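You operate a simulated robot arm through the tools that you are given. There is no shell and no other tool. Be economical: measure what you need, move in short steps, check, and stop when the job is done.

The job below is to be done with a simulated robot arm. You get a single attempt, and the scene is never put back.

JOB
Put the 500 g steel weight from the top of the table with the round lid on top of the cream carton there and the 200 g steel weight on the steel disc there. Close the panes drawer. Take the filter carton on the top shelf of the store cart and put it away on the fourth shelf from the bottom of the tall shelving. Open the steel drawer. Any order will do. Set down upright: filter carton.

The check looks at the end state, three seconds after you hand in, the way a careful person would. Anything else that was tipped, shoved, dropped, spilled or broken makes it a failure. A push-on lid holds only when it is set on centred and level and pressed home; a screw cap is set on level and turned clockwise until tight.

ROBOT AND FRAMES
A 6-joint arm with a four-finger gripper on a trunk, on a base that drives. Base frame: it is fixed to the floor where the robot stands at the start and does not move with it; the origin is under the middle of the robot, x ahead of it, y to its left, z up; the surface under the hand at the start is at about z = 680. Units: mm, rad, N and s.
With the tool pointing down near the work surface it reaches from about 500 to 900 mm from the robot's upright axis, wherever it stands. Its first joint turns from -2.897 to 2.897 rad. Places, roughly: carton [500, -500, 750]; filter carton [-500, 1000, 750]; fourth shelf of the tall shelving [-2300, 3800, 1200]; panes drawer [-1500, 2100, 500]; steel disc (7x7x2 cm) [500, -200, 700]; steel drawer [-4100, 3600, 700]; steel weight [750, -500, 750]. Payload 3.43 kg.
Tool frame: the origin (TCP) lies between the finger pads and is the grasp point; the fingertips stand 30 mm ahead of it; z points along the fingers, y is the line along which they close. Largest opening 120 mm; the body of the gripper starts 85 mm behind the TCP.
Orientation is that of the tool frame in the base frame, as a unit quaternion [w, x, y, z]. With the fingers straight down and closing along the base's y, the tool's x points along the base's -x, its y along +y and its z along -z.

CONTROLS
- The arm moves only by the tool drive_tool. Its argument "motion" is a list of rows, each a list of 7 numbers: the shift along the base's x, y, z in cm, then the turn, a rotation vector about the base's x, y, z in rad, then the closure in counts, from 0 (fully open) to 255 (shut). In form: [[x, y, z, rx, ry, rz, grip], ...]. A call has 1 to 10 rows; each row is the pose to reach, as a shift and turn from the pose commanded when the call began. Each row takes 0.2 s and may step no farther than 50 mm and 0.15 rad from the row before; otherwise, or with a gripper value out of range, the whole call is refused. Where a pose cannot be reached the arm comes as near as it can. A force on the tool above 40 N (or 10 N above the force at the start of the call, whichever is more), or a blocked arm, ends the call early, and 0.2 s more pass. The fingers move at their own pace and stop on an object; they squeeze with about 23 N. The grip force told is the motor's: it shows also when the fingers shut on nothing. Time passes only in rows, and 0.2 s behind the last, so rows that repeat a pose let the fingers close. It gives the time, the measured TCP pose, the force on the tool (base axes), the opening and the grip force at its end, in the units of the frame above (readings bear some noise), with the torque about the TCP (base axes, N m) and any sound that the robot's microphone picked up, and new pictures: "views" is both (left out), scene, wrist or none.
- Cameras (640 x 400 px; columns grow to the right, rows downward): "scene" is now at [34.3, 233, 1420.6]; the picture's right is [0.56, -0.83, -0.00], its down [-0.77, -0.52, -0.36] and it looks along [0.30, 0.20, -0.93] (base axes); focal length 214 px, centre (320, 200). "wrist" rides on the gripper at [71, -17, -121] in the tool frame; the picture's right is [0.23, 0.97, 0.00], its down [-0.81, 0.19, -0.55] and it looks along [-0.54, 0.13, 0.83] (tool axes); focal length 275 px, centre (320, 200). There is no depth. A picture from a camera that has moved, and an enlarged one, comes with that camera's place and axes in the base frame and with its lens. The place of the scene camera against the robot may be out by one fixed shift of up to 12 mm in any direction.
- lift_body(by): slides the trunk up (or, below 0, down) by that many mm; the arm and the scene camera ride with it, the base frame stays. It gives what a move gives, with no picture.
- drive_base(legs): drives the robot by 1 to 6 legs, each [ahead, left, turn to the left] in mm, mm and rad, along the robot's own axes; the way and the turn of a leg run together, so that a leg with both is an arc; at most 1500 mm and 3.142 rad a leg. The arm and the cameras ride along, it lands a little off, and it stops where it bumps. It gives what a move gives, and a new picture of the scene camera.
- head_to(pan, tilt): turns the head with the scene camera to pan (to the left, within 2.094 rad either way) and tilt (down, from -0.506 to 1.204), counted from straight ahead of the robot. It gives what a move gives, and a new picture of the scene camera.
- close_up(camera, box): a new picture of the part [left, top, right, bottom] of that camera's present view, enlarged. The clock stands still meanwhile.
- sign_off(): hands the job in; it is judged then, once.

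Work in short steps. Places have to be worked out from the pictures, the camera data and where the tool is seen: move nearer, look again, correct. Check each grasp and each placing, and mend what went wrong. You have 165 turns and 260 pictures in all, those below and enlarged ones among them. Open the gripper and draw the arm clear of the work before you hand the job in, unless the task says otherwise.

The tools are called after "Call:" as name(argument=value, ...) on one line, values as JSON. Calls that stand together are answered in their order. drive_tool: Moves the arm, as the interface text tells. Its arguments: {"type":"object","properties":{"motion":{"type":"array"},"views":{"type":"string","enum":["both","scene","wrist","none"]}},"required":["motion"]} The other tools are called the same way: lift_body (by) slides the trunk up or down; drive_base (legs) drives the base; head_to (pan, tilt) turns the head that bears the scene camera; close_up (camera, box) takes an enlarged picture of a part of a camera's view; sign_off () hands the job in.

At the start:

```text
time_s: 0.0
tool_pos: [421.7, -344.6, 1126.1]
ee_rot: [0.001, -0.001, 1.0, 0.0]
wrist_force: [-0.6, -0.2, -0.1]
torque: [-0.02, 0.01, 0.03]
grip_width: 119.9
grasp_force: 0.1
trunk travel left (down, up): [-25.0, 515.0]
robot x, y, heading: [1.5, 1.0, -0.001]
head pan, tilt: [0.593, 1.201]
```

scene: 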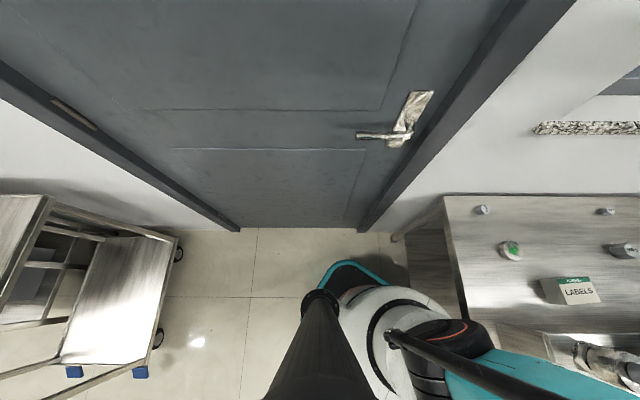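
wrist: 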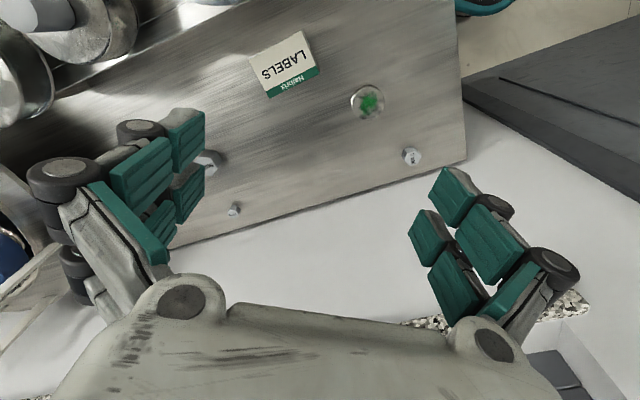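

I'll turn the head toward the table on the right to see the weights, the carton and the disc.

Call:
head_to(pan=-0.6, tilt=0.9)

```text
time_s: 1.4
tool_pos: [422.1, -346.7, 1125.6]
ee_rot: [0.0, 0.0, 1.0, 0.0]
wrist_force: [-0.1, 1.0, 0.2]
torque: [-0.02, 0.0, -0.01]
grip_width: 120.0
grasp_force: 0.0
trunk travel left (down, up): [-25.0, 515.0]
robot x, y, heading: [0.5, 0.4, 0.0]
head pan, tilt: [-0.6, 0.901]
camera scene: at [57.1, 183.5, 1435.3], right [-0.26, -0.97, 0.0], down [-0.8, 0.21, -0.57], along [0.55, -0.14, -0.82], focal length 214 px, centre (320, 200)
```

scene: 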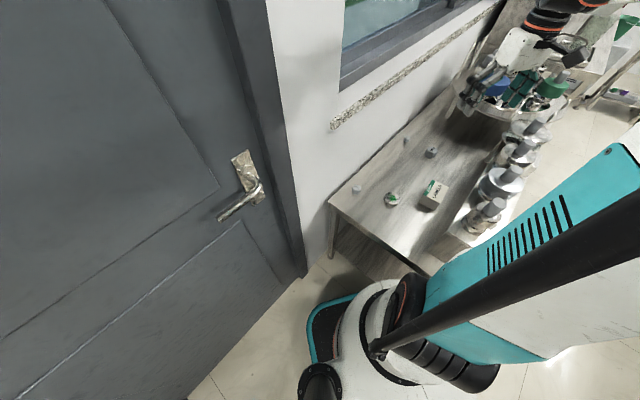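

The table shows weights, a round item and a carton; I'll enlarge that part and the wrist's view of the same area.

Call:
close_up(camera="scene", box=[320, 110, 520, 235])

Call:
close_up(camera="wrist", box=[170, 0, 490, 200])

```text
3.20 times, centred on (420, 172) of scene
camera zoom: at [57.1, 183.5, 1435.3], right [-0.26, -0.97, 0.0], down [-0.8, 0.21, -0.57], along [0.55, -0.14, -0.82], focal length 686 px, centre (0, 288)
```

zoom: 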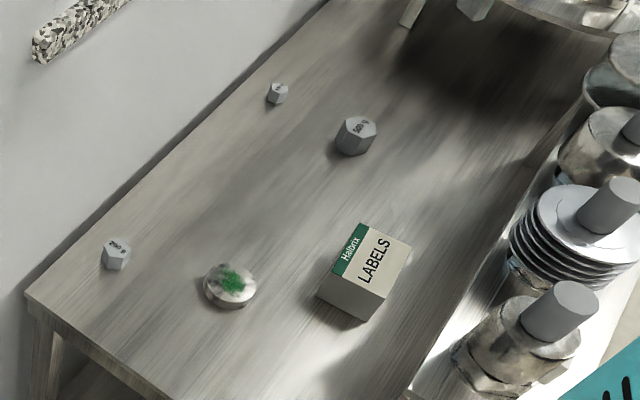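

```text
2.00 times, centred on (330, 100) of wrist
camera zoom: at [351.0, -363.1, 1246.7], right [-0.23, 0.97, 0.0], down [0.81, 0.19, 0.55], along [0.54, 0.13, -0.83], focal length 551 px, centre (300, 400)
```

zoom: 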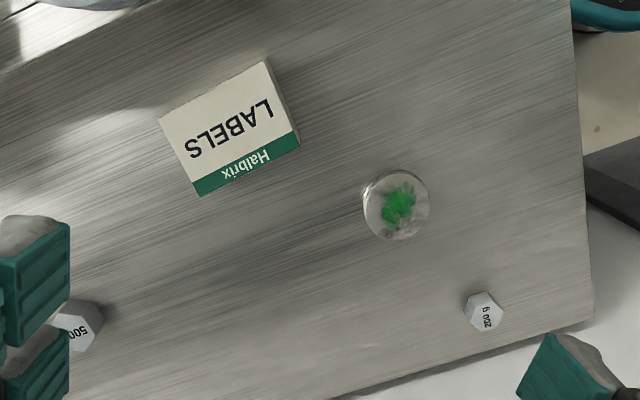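

I want to see the far end of the table to check for the round lid and any look-alikes.

Call:
head_to(pan=-1.2, tilt=0.6)

Call:
close_up(camera="scene", box=[0, 40, 320, 240])

```text
time_s: 2.4
tool_pos: [421.8, -345.4, 1126.3]
ee_rot: [0.0, 0.0, 1.0, 0.0]
wrist_force: [-0.6, -0.2, -0.1]
torque: [-0.01, 0.02, 0.02]
grip_width: 119.7
grasp_force: 0.0
trunk travel left (down, up): [-25.0, 515.0]
robot x, y, heading: [2.8, -3.3, -0.001]
head pan, tilt: [-1.201, 0.6]
camera scene: at [20.0, 119.4, 1465.2], right [-0.93, -0.36, 0.0], down [-0.2, 0.53, -0.82], along [0.3, -0.77, -0.57], focal length 214 px, centre (320, 200)
```

scene: 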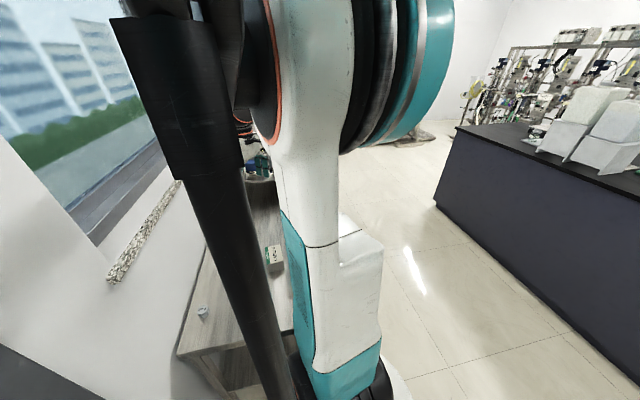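

```text
2.00 times, centred on (160, 140) of scene
camera zoom: at [20.0, 119.4, 1465.2], right [-0.93, -0.36, 0.0], down [-0.2, 0.53, -0.82], along [0.3, -0.77, -0.57], focal length 429 px, centre (640, 320)
```

zoom: 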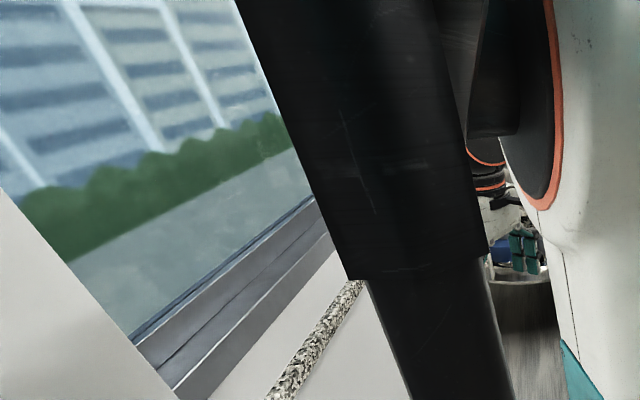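

The disc with the green mark sits near (465,-240), the 200 g weight near (546,-113), the 500 g near (666,-531) and the carton near (432,-403). I'll move above the 200 g weight first for a closer look.

Call:
drive_tool(motion=[[1.4, 2.6, -2.5, 0, 0, 0, 0], [2.8, 5.2, -5, 0, 0, 0, 0], [4.2, 7.8, -7.5, 0, 0, 0, 0], [5.6, 10.4, -10, 0, 0, 0, 0], [7, 13, -12.5, 0, 0, 0, 0], [8.4, 15.6, -15, 0, 0, 0, 0], [9.8, 18.2, -17.5, 0, 0, 0, 0], [11.2, 20.8, -20, 0, 0, 0, 0], [12.4, 23.2, -22, 0, 0, 0, 0]], views="wrist")

```text
time_s: 4.4
tool_pos: [543.9, -113.5, 905.8]
ee_rot: [0.0, 0.0, 1.0, -0.001]
wrist_force: [-1.1, 0.4, -0.6]
torque: [-0.01, -0.01, 0.02]
grip_width: 120.1
grasp_force: 0.1
trunk travel left (down, up): [-25.0, 515.0]
robot x, y, heading: [0.6, -1.0, -0.004]
head pan, tilt: [-1.201, 0.6]
camera wrist: at [474.1, -129.6, 1026.2], right [-0.23, 0.97, 0.0], down [0.81, 0.19, 0.55], along [0.54, 0.13, -0.83], focal length 275 px, centre (320, 200)
```

wrist: 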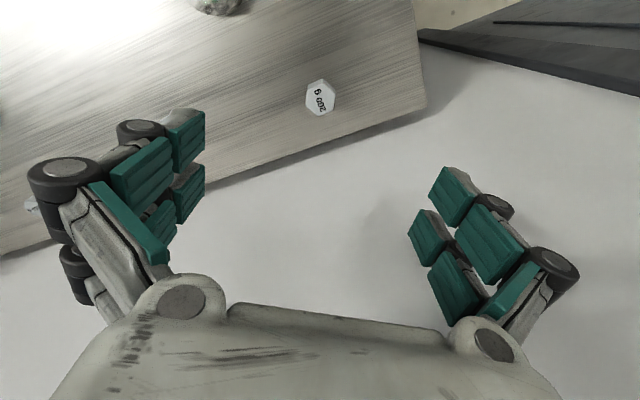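

Weight's top is near z≈704 at (547,-113). I'll zoom to read the hex orientation.

Call:
close_up(camera="wrist", box=[272, 67, 368, 127])

Call:
close_up(camera="wrist", box=[150, 0, 310, 100])

```text
6.67 times, centred on (320, 97) of wrist
camera zoom: at [474.1, -129.6, 1026.2], right [-0.23, 0.97, 0.0], down [0.81, 0.19, 0.55], along [0.54, 0.13, -0.83], focal length 1835 px, centre (320, 887)
```

zoom: 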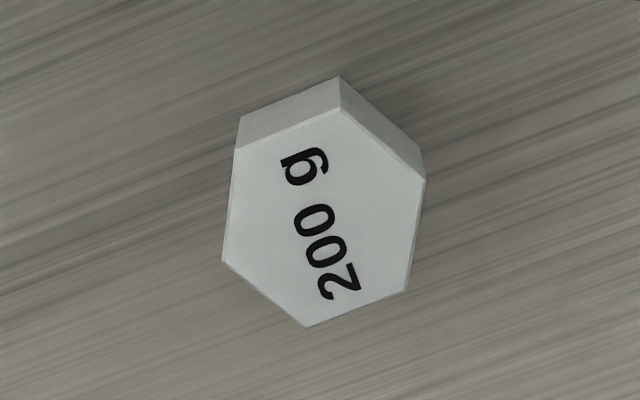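

```text
4.00 times, centred on (230, 50) of wrist
camera zoom: at [474.1, -129.6, 1026.2], right [-0.23, 0.97, 0.0], down [0.81, 0.19, 0.55], along [0.54, 0.13, -0.83], focal length 1101 px, centre (680, 800)
```

zoom: 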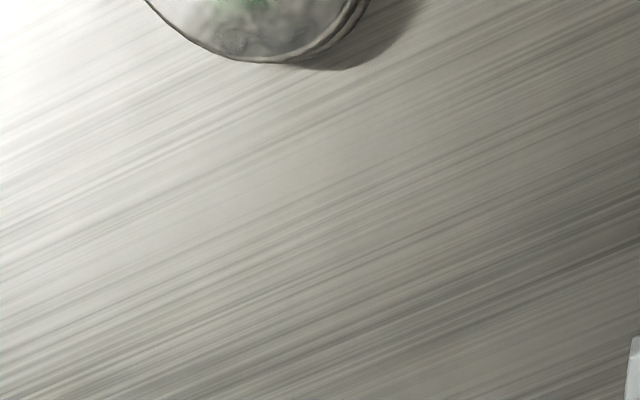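

The weight's flats face ±y, its centre is at (551,-110), about 31 mm wide. I'll centre over it and descend, half closing the fingers, to z≈718.

Call:
drive_tool(motion=[[0.7, 0.35, -4.5, 0, 0, 0, 60], [0.7, 0.35, -9, 0, 0, 0, 100], [0.7, 0.35, -13, 0, 0, 0, 110], [0.7, 0.35, -16, 0, 0, 0, 110], [0.7, 0.35, -18.0, 0, 0, 0, 110], [0.7, 0.35, -18.7, 0, 0, 0, 110]], views="wrist")

```text
time_s: 5.8
tool_pos: [552.9, -109.1, 719.2]
ee_rot: [0.001, 0.0, 1.0, 0.0]
wrist_force: [-0.6, -0.3, -0.2]
torque: [-0.02, 0.0, -0.03]
grip_width: 68.3
grasp_force: 0.2
trunk travel left (down, up): [-25.0, 515.0]
robot x, y, heading: [-2.2, 1.2, 0.001]
head pan, tilt: [-1.201, 0.6]
camera wrist: at [481.8, -126.0, 839.4], right [-0.23, 0.97, 0.0], down [0.81, 0.19, 0.55], along [0.54, 0.13, -0.83], focal length 275 px, centre (320, 200)
```

wrist: 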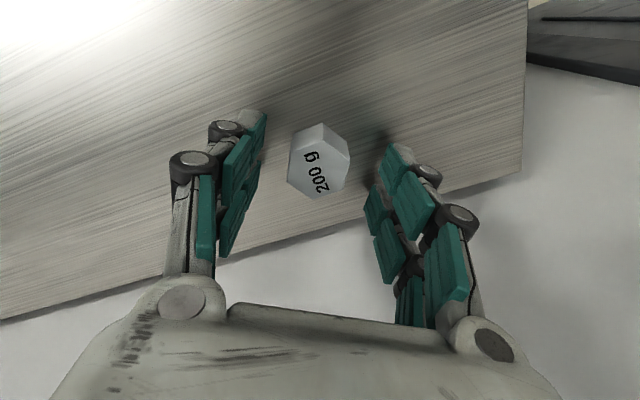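

Weight lies between the fingers; I'll drop 4 mm more and close.

Call:
drive_tool(motion=[[-0.1, 0, -0.4, 0, 0, 0, 110], [-0.1, 0, -0.4, 0, 0, 0, 255], [-0.1, 0, -0.4, 0, 0, 0, 255], [-0.1, 0, -0.4, 0, 0, 0, 255]], views="wrist")

```text
time_s: 6.8
tool_pos: [550.0, -109.1, 715.2]
ee_rot: [0.0, 0.0, 1.0, 0.0]
wrist_force: [0.3, -0.1, 1.8]
torque: [0.03, 0.05, -0.01]
grip_width: 32.1
grasp_force: 22.8
trunk travel left (down, up): [-25.0, 515.0]
robot x, y, heading: [-1.0, 1.3, -0.001]
head pan, tilt: [-1.201, 0.6]
camera wrist: at [480.4, -126.3, 836.0], right [-0.23, 0.97, 0.0], down [0.81, 0.19, 0.55], along [0.54, 0.13, -0.83], focal length 275 px, centre (320, 200)
```

wrist: 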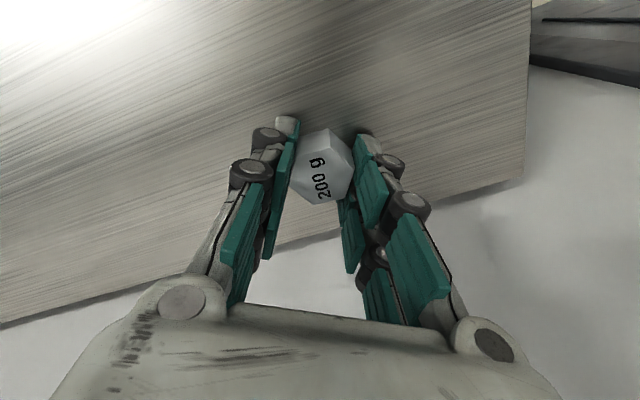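

Gripped at 32 mm. Lift and move above the disc to measure it.

Call:
drive_tool(motion=[[0, 0, 4, 0, 0, 0, 255], [0, 0, 8, 0, 0, 0, 255], [-2, -3, 11, 0, 0, 0, 255], [-4, -6, 13, 0, 0, 0, 255], [-6, -9.5, 14, 0, 0, 0, 255], [-8.6, -13, 15, 0, 0, 0, 255], [-8.6, -13, 15, 0, 0, 0, 255]], views="wrist")

Call:
close_up(camera="wrist", box=[240, 30, 400, 130])

```text
time_s: 8.4
tool_pos: [466.5, -239.5, 865.2]
ee_rot: [0.0, -0.001, 1.0, 0.0]
wrist_force: [-0.6, -0.7, -2.4]
torque: [0.05, -0.01, 0.03]
grip_width: 31.8
grasp_force: 22.8
trunk travel left (down, up): [-25.0, 515.0]
robot x, y, heading: [-2.6, 0.7, -0.004]
head pan, tilt: [-1.201, 0.6]
camera wrist: at [394.7, -255.9, 986.0], right [-0.23, 0.97, 0.0], down [0.81, 0.19, 0.55], along [0.54, 0.13, -0.83], focal length 275 px, centre (320, 200)
```

wrist: 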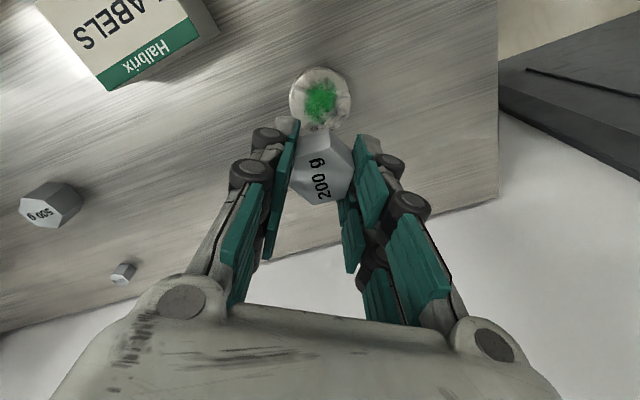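

```text
4.00 times, centred on (320, 80) of wrist
camera zoom: at [394.7, -255.9, 986.0], right [-0.23, 0.97, 0.0], down [0.81, 0.19, 0.55], along [0.54, 0.13, -0.83], focal length 1101 px, centre (320, 680)
```

zoom: 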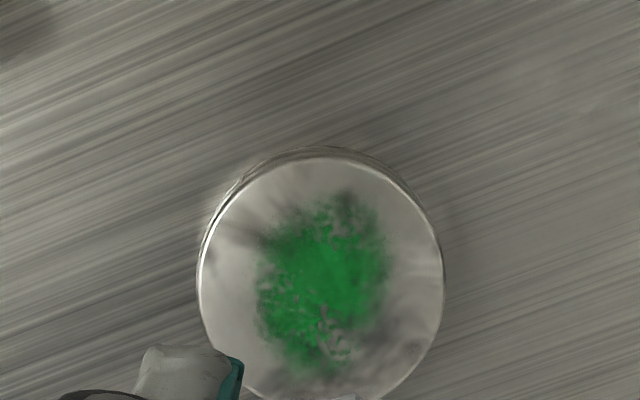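

Disc centre computed at (463.6,-238.5). Weight bottom is ~35 mm under the TCP, so contact should come near TCP z≈735; I descend to ~742.

Call:
drive_tool(motion=[[-0.35, 0.1, -4, 0, 0, 0, 255], [-0.35, 0.1, -8, 0, 0, 0, 255], [-0.35, 0.1, -11, 0, 0, 0, 255], [-0.35, 0.1, -12.3, 0, 0, 0, 255], [-0.35, 0.1, -12.3, 0, 0, 0, 255]], views="wrist")

```text
time_s: 9.6
tool_pos: [462.8, -239.2, 742.5]
ee_rot: [0.0, 0.0, 1.0, 0.0]
wrist_force: [-0.2, -0.6, -2.6]
torque: [0.0, -0.02, 0.0]
grip_width: 32.0
grasp_force: 23.1
trunk travel left (down, up): [-25.0, 515.0]
robot x, y, heading: [2.5, 0.1, -0.002]
head pan, tilt: [-1.201, 0.6]
camera wrist: at [391.9, -256.3, 863.0], right [-0.23, 0.97, 0.0], down [0.81, 0.19, 0.55], along [0.54, 0.13, -0.83], focal length 275 px, centre (320, 200)
```

wrist: 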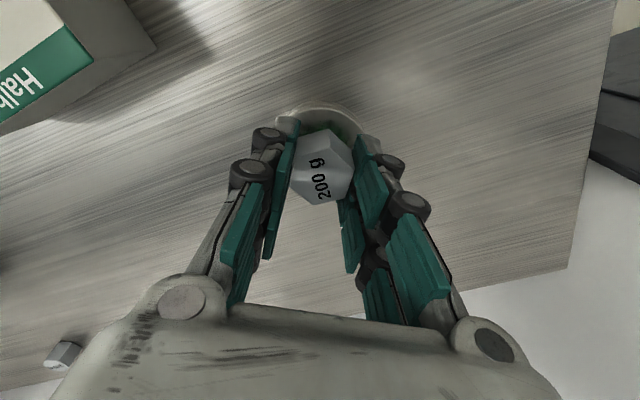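

Still no contact; lowering further in small steps while watching the force.

Call:
drive_tool(motion=[[0, 0, -0.2, 0, 0, 0, 255], [0, 0, -0.4, 0, 0, 0, 255], [0, 0, -0.4, 0, 0, 0, 255]], views="none")

Call:
drive_tool(motion=[[0, 0, -0.2, 0, 0, 0, 255], [0, 0, -0.2, 0, 0, 0, 255]], views="none")

Call:
drive_tool(motion=[[0, 0, -0.2, 0, 0, 0, 255], [0, 0, -0.2, 0, 0, 0, 255]], views="none")

```text
time_s: 10.4
tool_pos: [461.8, -239.2, 737.9]
ee_rot: [-0.001, 0.0, 1.0, 0.0]
wrist_force: [0.6, 0.3, -1.5]
torque: [0.0, 0.0, 0.02]
grip_width: 31.8
grasp_force: 23.1
trunk travel left (down, up): [-25.0, 515.0]
robot x, y, heading: [-1.5, -2.4, 0.001]
head pan, tilt: [-1.201, 0.6]
```

```text
time_s: 11.0
tool_pos: [462.4, -239.8, 735.8]
ee_rot: [0.0, 0.0, 1.0, 0.0]
wrist_force: [-0.3, -0.1, -1.6]
torque: [-0.01, 0.02, 0.01]
grip_width: 31.8
grasp_force: 23.6
trunk travel left (down, up): [-25.0, 515.0]
robot x, y, heading: [0.5, -1.9, 0.003]
head pan, tilt: [-1.201, 0.6]
```

```text
time_s: 11.6
tool_pos: [462.4, -238.7, 733.3]
ee_rot: [0.0, -0.001, 1.0, 0.0]
wrist_force: [0.4, -0.8, -2.0]
torque: [-0.03, 0.02, 0.0]
grip_width: 31.6
grasp_force: 23.3
trunk travel left (down, up): [-25.0, 515.0]
robot x, y, heading: [1.0, 1.7, -0.005]
head pan, tilt: [-1.201, 0.6]
```

Not touching yet at 733; continuing down in 2 mm steps.

Call:
drive_tool(motion=[[0, 0, -0.2, 0, 0, 0, 255], [0, 0, -0.2, 0, 0, 0, 255]], views="none")

Call:
drive_tool(motion=[[0, 0, -0.15, 0, 0, 0, 255], [0, 0, -0.15, 0, 0, 0, 255]], views="wrist")

```text
time_s: 12.2
tool_pos: [461.7, -239.2, 733.1]
ee_rot: [0.0, 0.0, 1.0, 0.0]
wrist_force: [3.7, -3.2, 13.9]
torque: [-0.08, -0.07, -0.05]
grip_width: 31.8
grasp_force: 23.2
trunk travel left (down, up): [-25.0, 515.0]
robot x, y, heading: [-0.2, 1.4, 0.004]
head pan, tilt: [-1.201, 0.6]
```

```text
time_s: 12.8
tool_pos: [461.9, -238.7, 730.9]
ee_rot: [0.0, 0.0, 1.0, 0.0]
wrist_force: [0.2, -4.5, 14.4]
torque: [-0.14, -0.14, 0.01]
grip_width: 32.0
grasp_force: 22.7
trunk travel left (down, up): [-25.0, 515.0]
robot x, y, heading: [0.6, -1.5, -0.003]
head pan, tilt: [-1.201, 0.6]
camera wrist: at [390.6, -256.1, 851.8], right [-0.23, 0.97, 0.0], down [0.81, 0.19, 0.55], along [0.54, 0.13, -0.83], focal length 275 px, centre (320, 200)
```

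wrist: 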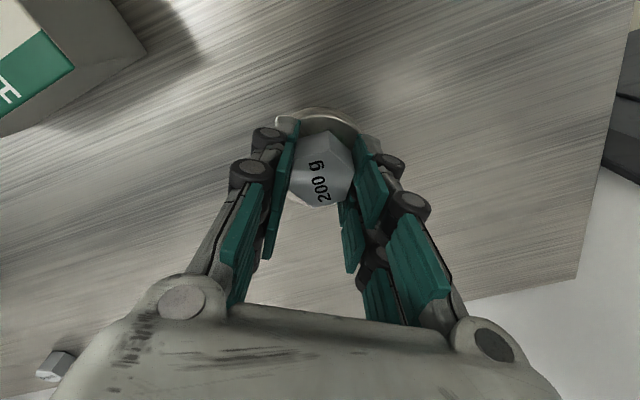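

Contact with ~14 N; the weight rests on the disc. Open the fingers and rise.

Call:
drive_tool(motion=[[0, 0, 0.2, 0, 0, 0, 255], [0, 0, 0.2, 0, 0, 0, 110], [0, 0, 0.2, 0, 0, 0, 110], [0, 0, 3, 0, 0, 0, 110], [0, 0, 7, 0, 0, 0, 110], [0, 0, 11, 0, 0, 0, 110]], views="wrist")

Call:
close_up(camera="wrist", box=[240, 30, 400, 130])

```text
time_s: 14.2
tool_pos: [462.4, -238.6, 839.0]
ee_rot: [0.001, 0.0, 1.0, 0.001]
wrist_force: [0.7, -0.7, -0.7]
torque: [-0.02, 0.03, 0.02]
grip_width: 68.5
grasp_force: 0.1
trunk travel left (down, up): [-25.0, 515.0]
robot x, y, heading: [0.6, 1.1, -0.002]
head pan, tilt: [-1.201, 0.6]
camera wrist: at [391.6, -257.1, 960.6], right [-0.23, 0.97, 0.0], down [0.81, 0.19, 0.55], along [0.54, 0.13, -0.83], focal length 275 px, centre (320, 200)
```

wrist: 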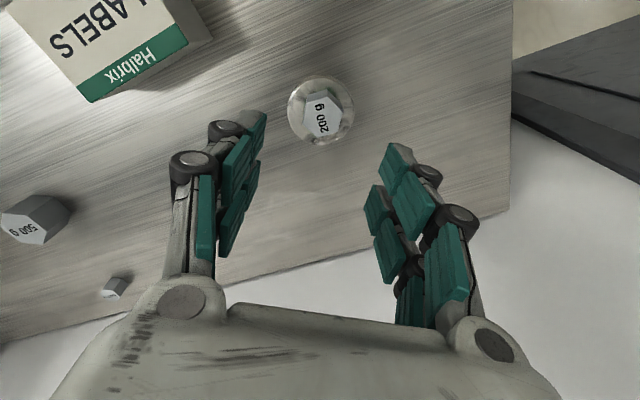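

```text
4.00 times, centred on (320, 80) of wrist
camera zoom: at [391.6, -257.1, 960.6], right [-0.23, 0.97, 0.0], down [0.81, 0.19, 0.55], along [0.54, 0.13, -0.83], focal length 1101 px, centre (320, 680)
```

zoom: 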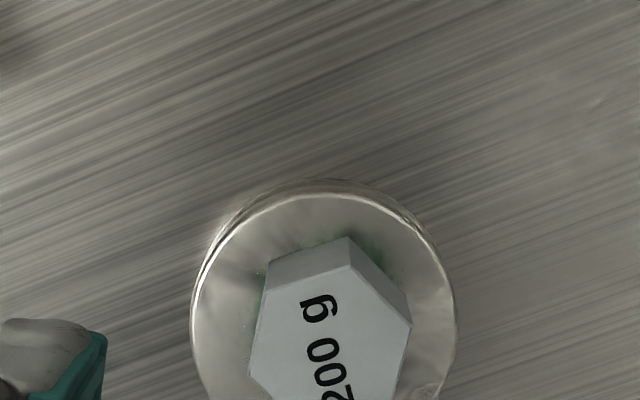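

The 200 g weight sits flat and centred on the disc. Next move above the 500 g weight at about (666,-531).

Call:
drive_tool(motion=[[2.5, -3.6, 3, 0, 0, 0, 60], [5, -7.2, 6, 0, 0, 0, 0], [7.5, -10.8, 6, 0, 0, 0, 0], [10, -14.4, 6, 0, 0, 0, 0], [12.5, -18, 6, 0, 0, 0, 0], [15, -21.6, 6, 0, 0, 0, 0], [17.5, -25.2, 6, 0, 0, 0, 0], [20.3, -29.2, 6, 0, 0, 0, 0], [20.3, -29.2, 6, 0, 0, 0, 0]], views="wrist")

Call:
close_up(camera="wrist", box=[240, 40, 400, 140])

```text
refused: row 1 steps farther than a row can; nothing moved
```

```text
4.00 times, centred on (320, 90) of wrist
camera zoom: at [391.6, -257.1, 960.6], right [-0.23, 0.97, 0.0], down [0.81, 0.19, 0.55], along [0.54, 0.13, -0.83], focal length 1101 px, centre (320, 640)
```

zoom: 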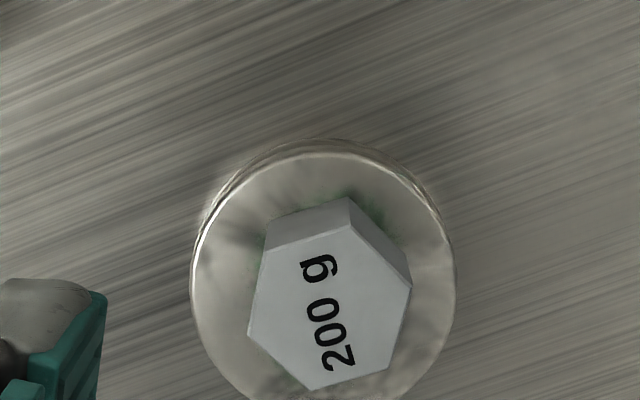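

The first row was slightly too long; same motion with smaller steps.

Call:
drive_tool(motion=[[1.5, -2.2, 3, 0, 0, 0, 60], [3.5, -5, 6, 0, 0, 0, 0], [6.2, -8.9, 6, 0, 0, 0, 0], [8.9, -12.8, 6, 0, 0, 0, 0], [11.6, -16.7, 6, 0, 0, 0, 0], [14.3, -20.6, 6, 0, 0, 0, 0], [17, -24.5, 6, 0, 0, 0, 0], [19.4, -27.9, 6, 0, 0, 0, 0], [20.3, -29.2, 6, 0, 0, 0, 0]], views="wrist")

Call:
close_up(camera="wrist", box=[240, 40, 400, 140])

```text
time_s: 16.2
tool_pos: [665.2, -530.7, 899.2]
ee_rot: [0.0, 0.0, 1.0, -0.001]
wrist_force: [-0.5, 0.0, 0.8]
torque: [0.02, -0.04, 0.03]
grip_width: 119.9
grasp_force: 0.0
trunk travel left (down, up): [-25.0, 515.0]
robot x, y, heading: [2.6, 1.3, -0.003]
head pan, tilt: [-1.201, 0.6]
camera wrist: at [594.4, -547.9, 1019.5], right [-0.23, 0.97, 0.0], down [0.81, 0.19, 0.55], along [0.54, 0.13, -0.83], focal length 275 px, centre (320, 200)
```

wrist: 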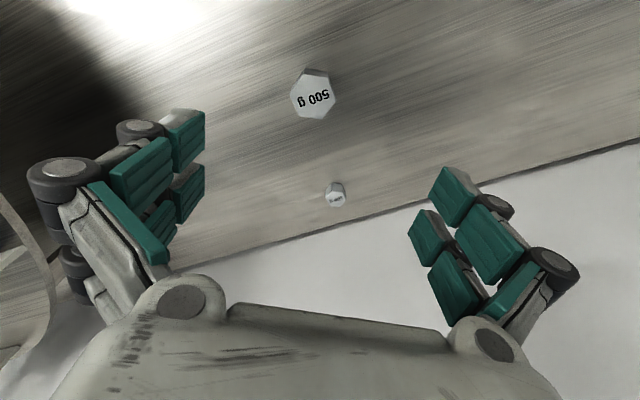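

```text
4.00 times, centred on (320, 90) of wrist
camera zoom: at [594.4, -547.9, 1019.5], right [-0.23, 0.97, 0.0], down [0.81, 0.19, 0.55], along [0.54, 0.13, -0.83], focal length 1101 px, centre (320, 640)
```

zoom: 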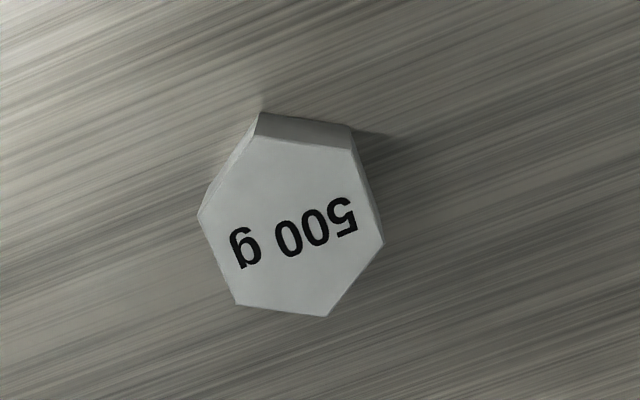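

Computed hex centre (665,-538), width ≈43 mm, best grip with the tool turned -0.44 rad about z. I'll turn, centre and descend to 720.

Call:
drive_tool(motion=[[0, -0.7, -2, 0, 0, -0.14, 0], [0, -0.7, -5, 0, 0, -0.28, 0], [0, -0.7, -8, 0, 0, -0.42, 40], [0, -0.7, -12, 0, 0, -0.44, 70], [0, -0.7, -16, 0, 0, -0.44, 80], [0, -0.7, -17.9, 0, 0, -0.44, 80], [0, -0.7, -17.9, 0, 0, -0.44, 80]], views="wrist")

```text
time_s: 17.8
tool_pos: [665.2, -537.8, 721.6]
ee_rot: [0.0, 0.218, 0.976, 0.0]
wrist_force: [0.2, -0.3, 0.4]
torque: [0.01, 0.01, 0.02]
grip_width: 82.7
grasp_force: 0.1
trunk travel left (down, up): [-25.0, 515.0]
robot x, y, heading: [-3.5, 2.9, 0.002]
head pan, tilt: [-1.201, 0.6]
camera wrist: at [594.5, -523.5, 842.3], right [0.21, 0.98, 0.0], down [0.82, -0.17, 0.55], along [0.54, -0.11, -0.83], focal length 275 px, centre (320, 200)
```

wrist: 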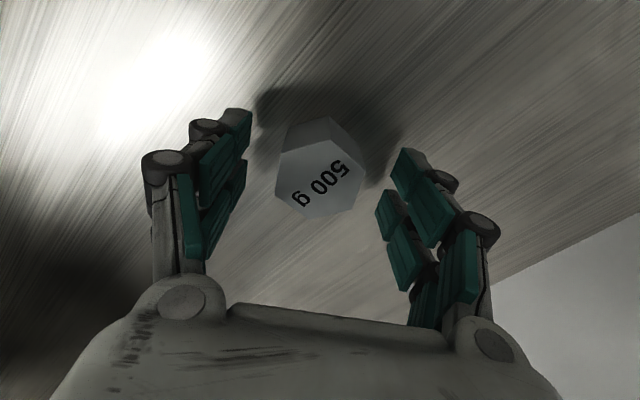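

I'll check hex alignment against the fingers with an enlargement.

Call:
close_up(camera="wrist", box=[192, 90, 448, 250])

```text
2.50 times, centred on (320, 170) of wrist
camera zoom: at [594.5, -523.5, 842.3], right [0.21, 0.98, 0.0], down [0.82, -0.17, 0.55], along [0.54, -0.11, -0.83], focal length 688 px, centre (320, 275)
```

zoom: 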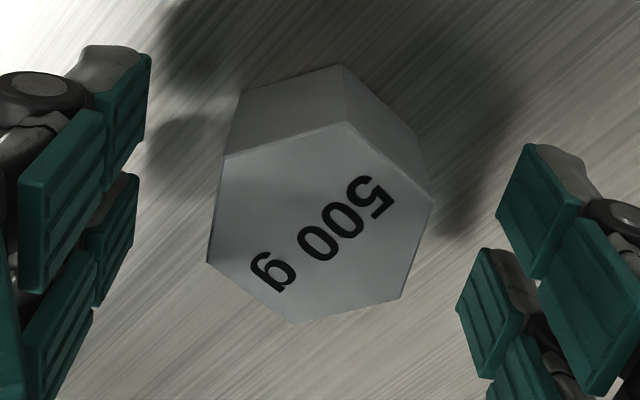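

Aligned. Descend 6 mm and close.

Call:
drive_tool(motion=[[0, 0, -0.6, 0, 0, 0, 80], [0, 0, -0.6, 0, 0, 0, 255], [0, 0, -0.6, 0, 0, 0, 255], [0, 0, -0.6, 0, 0, 0, 255]], views="none")

Call:
drive_tool(motion=[[0, 0, 4, 0, 0, 0, 255], [0, 0, 8, 0, 0, 0, 255], [0, 0, 12, 0, 0, 0, 255], [-3, 2, 15, 0, 0, 0, 255], [-7, 4, 17, 0, 0, 0, 255], [-11, 6, 19, 0, 0, 0, 255], [-15, 8, 20, 0, 0, 0, 255], [-18, 10, 20, 0, 0, 0, 255], [-20.5, 12, 20, 0, 0, 0, 255], [-20.5, 12, 20, 0, 0, 0, 255]], views="wrist")

```text
time_s: 18.8
tool_pos: [665.2, -538.9, 716.6]
ee_rot: [0.0, 0.219, 0.976, 0.0]
wrist_force: [-1.2, 0.6, 3.3]
torque: [0.0, 0.03, 0.03]
grip_width: 43.2
grasp_force: 23.5
trunk travel left (down, up): [-25.0, 515.0]
robot x, y, heading: [-4.4, 0.0, -0.001]
head pan, tilt: [-1.201, 0.6]
```

```text
time_s: 21.0
tool_pos: [457.5, -415.7, 915.5]
ee_rot: [0.0, 0.218, 0.976, 0.0]
wrist_force: [-0.1, 0.8, -4.5]
torque: [0.01, -0.03, 0.01]
grip_width: 43.0
grasp_force: 23.3
trunk travel left (down, up): [-25.0, 515.0]
robot x, y, heading: [-4.2, 0.7, 0.002]
head pan, tilt: [-1.201, 0.6]
camera wrist: at [386.5, -401.7, 1036.0], right [0.21, 0.98, 0.0], down [0.82, -0.17, 0.55], along [0.54, -0.11, -0.83], focal length 275 px, centre (320, 200)
```

wrist: 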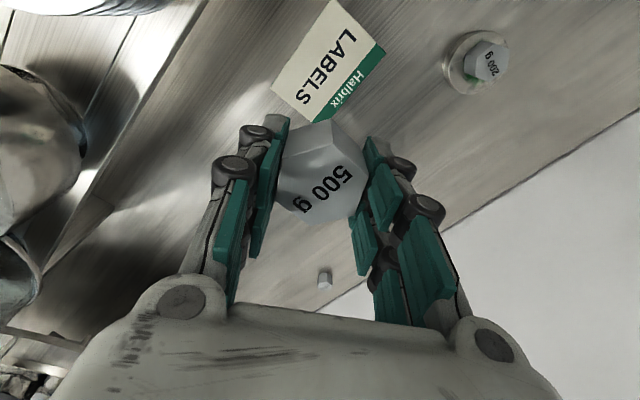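

Weight in hand (43 mm, ~4.5 N). I'll measure the carton's top from an enlargement.

Call:
close_up(camera="wrist", box=[256, 0, 416, 100])

```text
4.00 times, centred on (336, 50) of wrist
camera zoom: at [386.5, -401.7, 1036.0], right [0.21, 0.98, 0.0], down [0.82, -0.17, 0.55], along [0.54, -0.11, -0.83], focal length 1101 px, centre (256, 800)
```

zoom: 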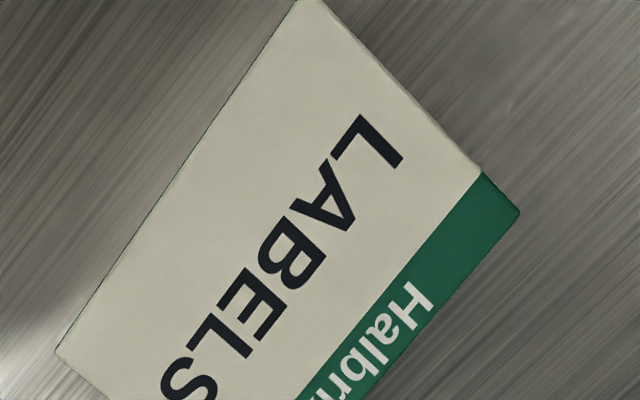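

Carton top is near z≈727, centre (432,-404). Contact expected at TCP z≈763; I go above it and descend to 775.

Call:
drive_tool(motion=[[-1.3, 0.6, -2, 0, 0, 0, 255], [-2.55, 1.1, -5, 0, 0, 0, 255], [-2.55, 1.1, -9, 0, 0, 0, 255], [-2.55, 1.1, -12, 0, 0, 0, 255], [-2.55, 1.1, -14, 0, 0, 0, 255], [-2.55, 1.1, -14, 0, 0, 0, 255]], views="wrist")

Call:
drive_tool(motion=[[0, 0, -0.2, 0, 0, 0, 255], [0, 0, -0.4, 0, 0, 0, 255]], views="none")

Call:
drive_tool(motion=[[0, 0, -0.2, 0, 0, 0, 255], [0, 0, -0.4, 0, 0, 0, 255]], views="none")

```text
time_s: 22.4
tool_pos: [434.5, -407.9, 774.2]
ee_rot: [0.0, 0.218, 0.976, -0.001]
wrist_force: [-0.2, 0.4, -5.5]
torque: [0.02, 0.01, 0.0]
grip_width: 43.5
grasp_force: 23.5
trunk travel left (down, up): [-25.0, 515.0]
robot x, y, heading: [-0.5, 0.7, 0.001]
head pan, tilt: [-1.201, 0.6]
camera wrist: at [363.5, -392.7, 895.7], right [0.21, 0.98, 0.0], down [0.82, -0.17, 0.55], along [0.54, -0.11, -0.83], focal length 275 px, centre (320, 200)
```

wrist: 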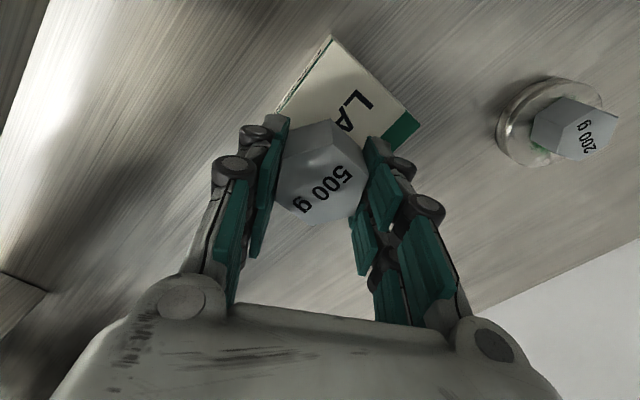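

```text
time_s: 23.0
tool_pos: [434.3, -408.4, 770.9]
ee_rot: [0.0, 0.219, 0.976, 0.0]
wrist_force: [-0.5, -0.3, -5.2]
torque: [-0.02, 0.0, 0.0]
grip_width: 43.6
grasp_force: 23.2
trunk travel left (down, up): [-25.0, 515.0]
robot x, y, heading: [0.0, 2.2, 0.003]
head pan, tilt: [-1.201, 0.6]
```

```text
time_s: 23.6
tool_pos: [435.0, -407.0, 768.4]
ee_rot: [0.0, 0.219, 0.976, 0.0]
wrist_force: [-0.1, -0.6, 14.6]
torque: [-0.03, 0.08, 0.0]
grip_width: 43.4
grasp_force: 23.4
trunk travel left (down, up): [-25.0, 515.0]
robot x, y, heading: [-3.1, -2.6, 0.0]
head pan, tilt: [-1.201, 0.6]
```

Contact at z≈768 with ~15 N up; release and rise.

Call:
drive_tool(motion=[[0, 0, 0.1, 0, 0, 0, 255], [0, 0, 0.1, 0, 0, 0, 80], [0, 0, 0.1, 0, 0, 0, 80], [0, 0, 3, 0, 0, 0, 80], [0, 0, 7, 0, 0, 0, 60], [0, 0, 11, 0, 0, 0, 0], [0, 0, 15, 0, 0, 0, 0]], views="wrist")

```text
time_s: 25.2
tool_pos: [433.3, -410.0, 918.7]
ee_rot: [-0.001, 0.218, 0.976, 0.0]
wrist_force: [0.6, 0.4, 0.0]
torque: [0.0, 0.02, -0.02]
grip_width: 120.1
grasp_force: 0.0
trunk travel left (down, up): [-25.0, 515.0]
robot x, y, heading: [1.2, -4.5, -0.001]
head pan, tilt: [-1.201, 0.6]
camera wrist: at [363.0, -393.5, 1039.0], right [0.21, 0.98, 0.0], down [0.82, -0.17, 0.55], along [0.54, -0.11, -0.83], focal length 275 px, centre (320, 200)
```

wrist: 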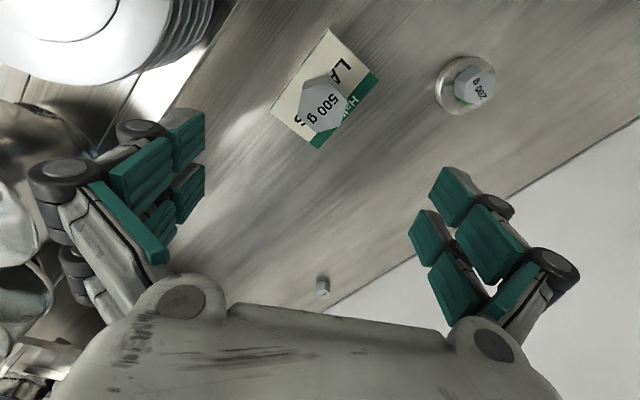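

Both weights are placed. Next raise the arm to a travel height and look toward the cart to the left rear.

Call:
drive_tool(motion=[[0, 0, 5, 0, 0, 0.1, 0], [0, 1, 10, 0, 0, 0.22, 0], [0, 2, 15, 0, 0, 0.34, 0], [0, 4, 19, 0, 0, 0.44, 0]], views="none")

Call:
head_to(pan=1.6, tilt=0.5)

Call:
head_to(pan=2.094, tilt=0.3)

```text
refused: row 2 steps farther than a row can; nothing moved
```

```text
time_s: 27.7
tool_pos: [434.8, -408.0, 917.4]
ee_rot: [0.0, 0.219, 0.976, 0.0]
wrist_force: [-0.2, 1.2, 0.1]
torque: [-0.03, 0.02, 0.0]
grip_width: 120.1
grasp_force: 0.0
trunk travel left (down, up): [-25.0, 515.0]
robot x, y, heading: [0.5, -2.9, -0.002]
head pan, tilt: [1.6, 0.499]
camera scene: at [-14.7, 292.6, 1474.3], right [1.0, 0.03, 0.0], down [0.01, -0.48, -0.88], along [-0.03, 0.88, -0.48], focal length 214 px, centre (320, 200)
```

scene: 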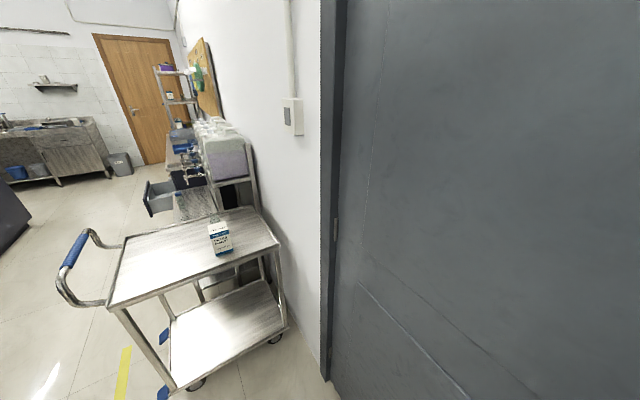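

```text
time_s: 28.6
tool_pos: [433.7, -408.8, 917.5]
ee_rot: [0.0, 0.219, 0.976, 0.0]
wrist_force: [-0.5, -0.4, 0.5]
torque: [0.02, 0.03, 0.02]
grip_width: 120.0
grasp_force: 0.0
trunk travel left (down, up): [-25.0, 515.0]
robot x, y, heading: [-0.1, -4.8, 0.002]
head pan, tilt: [2.094, 0.3]
camera scene: at [-58.6, 282.6, 1492.7], right [0.87, 0.5, 0.0], down [0.15, -0.26, -0.96], along [-0.48, 0.83, -0.3], focal length 214 px, centre (320, 200)
```

scene: 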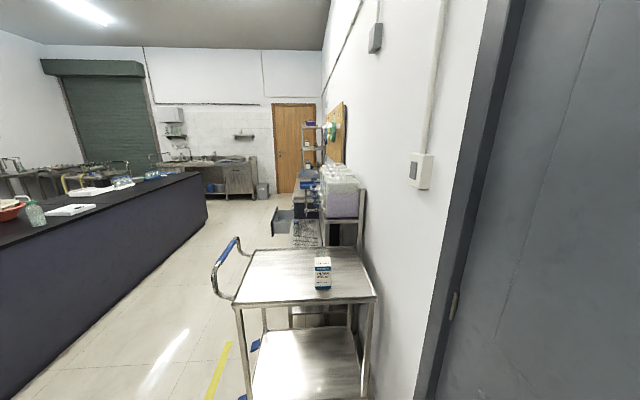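

The cart with the filter carton (blue/white) is near (-550,1145). The wall runs along (-0.545,0.84), so I'll raise and re-centre the arm, then back off from the wall before turning.

Call:
drive_tool(motion=[[0, 0, 4.5, 0, 0, 0.07, 0], [0, 0, 9, 0, 0, 0.14, 0], [0, 2, 13, 0, 0, 0.21, 0], [1, 5.5, 16, 0, 0, 0.28, 0], [2, 9.5, 18, 0, 0, 0.35, 0], [3, 13.5, 20, 0, 0, 0.42, 0], [4.5, 17.5, 21, 0, 0, 0.44, 0], [6, 20.8, 21, 0, 0, 0.44, 0]], views="none")

Call:
head_to(pan=0, tilt=0.6)

```text
time_s: 30.4
tool_pos: [495.4, -198.0, 1125.3]
ee_rot: [-0.001, 0.0, 1.0, 0.001]
wrist_force: [-0.4, 0.0, -0.4]
torque: [0.03, -0.02, -0.05]
grip_width: 120.2
grasp_force: 0.1
trunk travel left (down, up): [-25.0, 515.0]
robot x, y, heading: [1.2, 1.1, -0.0]
head pan, tilt: [2.094, 0.3]
```

```text
time_s: 32.4
tool_pos: [496.7, -198.7, 1124.8]
ee_rot: [-0.001, 0.0, 1.0, 0.0]
wrist_force: [0.2, 0.4, -0.3]
torque: [-0.02, 0.0, -0.03]
grip_width: 120.0
grasp_force: 0.1
trunk travel left (down, up): [-25.0, 515.0]
robot x, y, heading: [0.2, 0.6, -0.001]
head pan, tilt: [0.0, 0.6]
camera scene: at [76.4, 201.8, 1465.2], right [0.0, -1.0, 0.0], down [-0.56, 0.0, -0.83], along [0.83, 0.0, -0.56], focal length 214 px, centre (320, 200)
```

scene: 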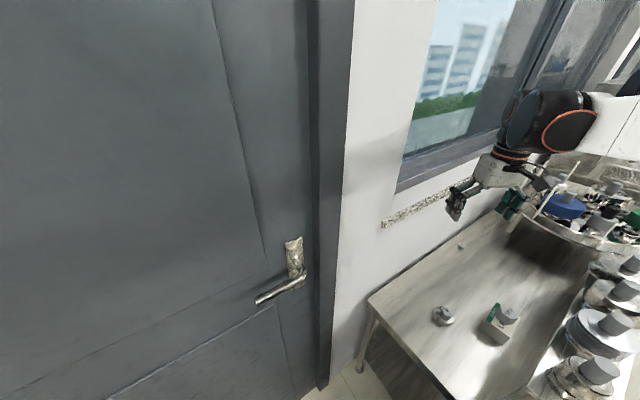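

Both weights stand properly. Drive back 360 mm, then turn 2.147 left.

Call:
drive_base(legs=[[-360, 0, 0], [0, 0, 2.147]])

```text
time_s: 39.9
tool_pos: [-479.5, 521.2, 1125.7]
ee_rot: [-0.001, 0.883, -0.469, 0.0]
wrist_force: [0.9, 0.2, 0.3]
torque: [-0.01, 0.01, 0.0]
grip_width: 119.9
grasp_force: 0.1
trunk travel left (down, up): [-25.0, 515.0]
robot x, y, heading: [-367.4, -4.8, 2.167]
head pan, tilt: [0.0, 0.6]
camera scene: at [-561.9, -54.4, 1465.2], right [0.83, 0.56, 0.0], down [0.32, -0.47, -0.82], along [-0.46, 0.68, -0.57], focal length 214 px, centre (320, 200)
```

scene: 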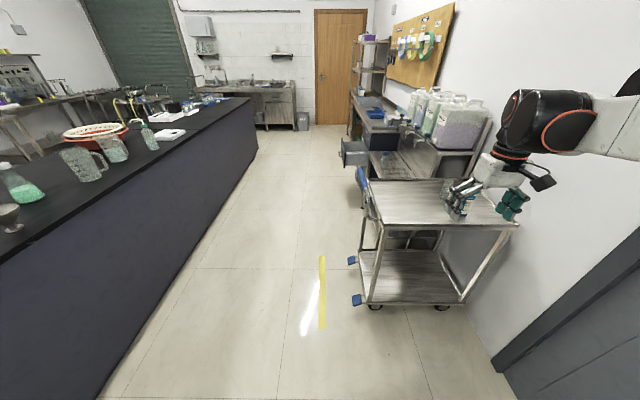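

Corridor clear. Drive ahead 400 and right 290 to stand in front of the cart.

Call:
drive_base(legs=[[400, 0, 0], [0, -290, 0]])

Call:
head_to(pan=0, tilt=1.0)

```text
time_s: 44.0
tool_pos: [-462.3, 1017.6, 1126.6]
ee_rot: [0.0, 0.882, -0.472, 0.0]
wrist_force: [-0.8, -0.7, -0.3]
torque: [0.01, 0.0, -0.02]
grip_width: 119.9
grasp_force: 0.0
trunk travel left (down, up): [-25.0, 515.0]
robot x, y, heading: [-353.3, 493.8, 2.16]
head pan, tilt: [0.0, 0.6]
camera scene: at [-549.7, 442.2, 1465.2], right [0.83, 0.55, 0.0], down [0.31, -0.47, -0.82], along [-0.46, 0.69, -0.57], focal length 214 px, centre (320, 200)
```

scene: 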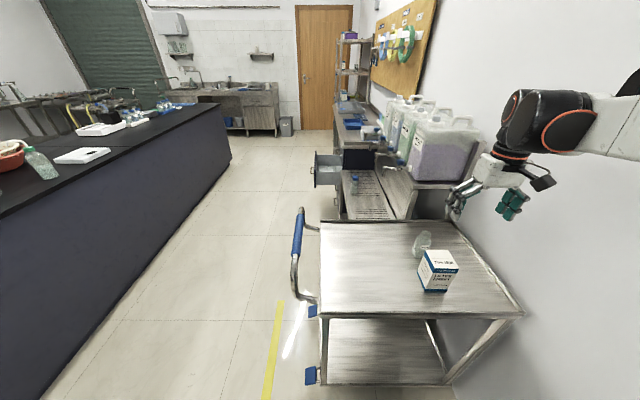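

```text
time_s: 44.9
tool_pos: [-462.5, 1017.4, 1126.0]
ee_rot: [0.0, 0.882, -0.471, 0.0]
wrist_force: [-0.7, 0.2, 0.1]
torque: [-0.02, 0.02, -0.03]
grip_width: 120.1
grasp_force: 0.0
trunk travel left (down, up): [-25.0, 515.0]
robot x, y, heading: [-355.3, 494.9, 2.155]
head pan, tilt: [0.0, 1.0]
camera scene: at [-539.2, 426.8, 1433.3], right [0.83, 0.55, 0.0], down [0.47, -0.7, -0.54], along [-0.3, 0.45, -0.84], focal length 214 px, centre (320, 200)
```

scene: 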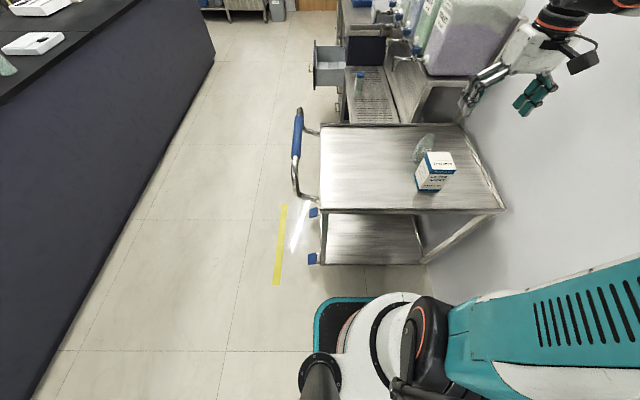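

A glass item stands right beside the carton; enlarge to see it.

Call:
close_up(camera="scene", box=[380, 120, 492, 190])

Call:
drive_tool(motion=[[0, 0, 0, 0, 0, 0, 0]], views="wrist")

```text
5.71 times, centred on (436, 155) of scene
camera zoom: at [-539.2, 426.8, 1433.3], right [0.83, 0.55, 0.0], down [0.47, -0.7, -0.54], along [-0.3, 0.45, -0.84], focal length 1226 px, centre (-343, 457)
```

zoom: 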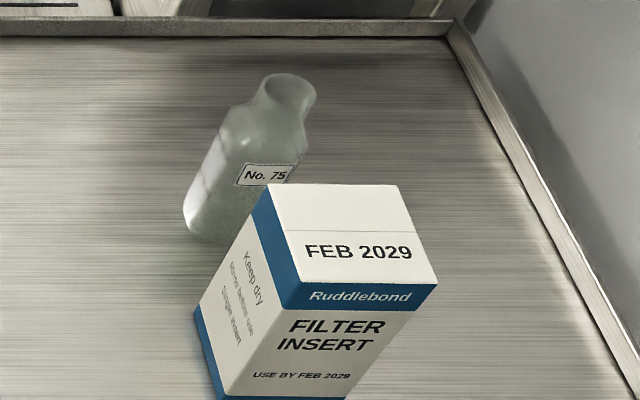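

```text
time_s: 45.3
tool_pos: [-462.6, 1017.8, 1126.5]
ee_rot: [0.0, 0.882, -0.472, 0.0]
wrist_force: [-0.6, -0.7, -0.3]
torque: [0.0, 0.0, -0.03]
grip_width: 120.1
grasp_force: 0.2
trunk travel left (down, up): [-25.0, 515.0]
robot x, y, heading: [-353.9, 493.6, 2.158]
head pan, tilt: [0.0, 1.0]
camera wrist: at [-408.6, 967.1, 1246.7], right [-0.68, -0.73, 0.0], down [-0.61, 0.57, 0.55], along [-0.4, 0.38, -0.83], focal length 275 px, centre (320, 200)
```

wrist: 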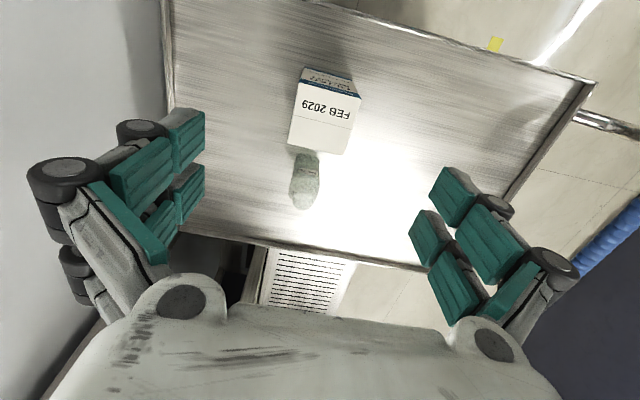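

The carton's bottle neighbour is behind it; I'll grip left/right. Measure with the wrist enlargement.

Call:
close_up(camera="wrist", box=[240, 50, 432, 170])

```text
3.33 times, centred on (336, 110) of wrist
camera zoom: at [-408.6, 967.1, 1246.7], right [-0.68, -0.73, 0.0], down [-0.61, 0.57, 0.55], along [-0.4, 0.38, -0.83], focal length 918 px, centre (267, 500)
```

zoom: 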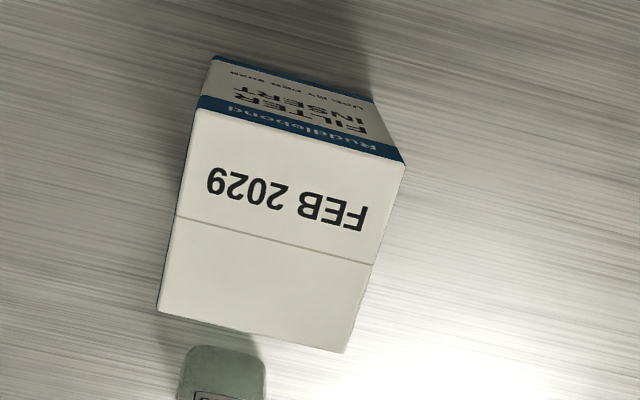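

Triangulating, the carton top is at z≈929, centre (-484,1035), about 71×72 mm and ~105 tall. Before choosing the grasp, look at the tall shelving to learn how it has to go in.

Call:
head_to(pan=-0.1, tilt=0.3)

Call:
close_up(camera="scene", box=[256, 80, 416, 180])

```text
time_s: 46.3
tool_pos: [-462.0, 1018.0, 1126.0]
ee_rot: [0.001, 0.881, -0.472, 0.0]
wrist_force: [0.5, 0.0, 0.1]
torque: [0.02, 0.03, 0.0]
grip_width: 119.9
grasp_force: 0.0
trunk travel left (down, up): [-25.0, 515.0]
robot x, y, heading: [-349.6, 495.7, 2.16]
head pan, tilt: [-0.099, 0.3]
camera scene: at [-544.3, 451.2, 1492.6], right [0.88, 0.47, 0.0], down [0.14, -0.26, -0.95], along [-0.45, 0.84, -0.3], focal length 214 px, centre (320, 200)
```

scene: 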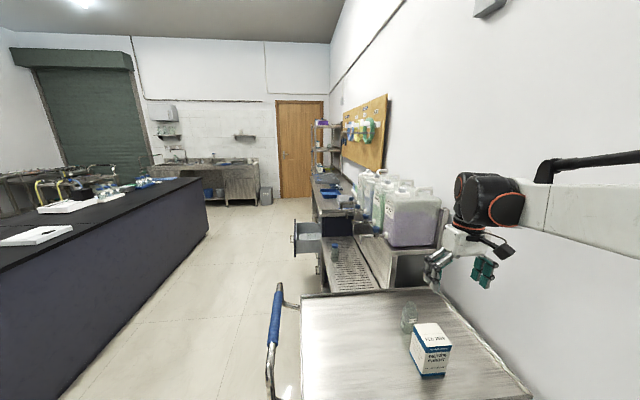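

```text
4.00 times, centred on (336, 130) of scene
camera zoom: at [-544.3, 451.2, 1492.6], right [0.88, 0.47, 0.0], down [0.14, -0.26, -0.95], along [-0.45, 0.84, -0.3], focal length 858 px, centre (256, 480)
```

zoom: 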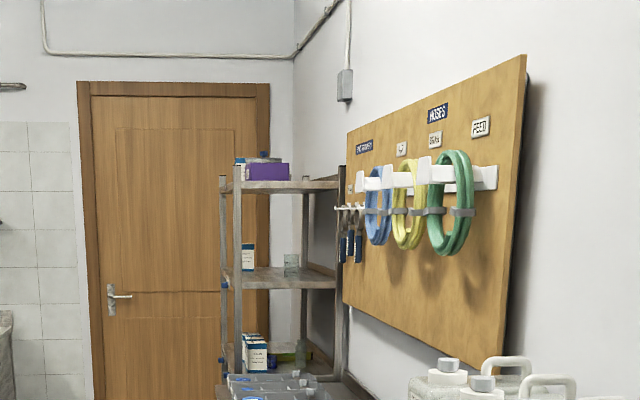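

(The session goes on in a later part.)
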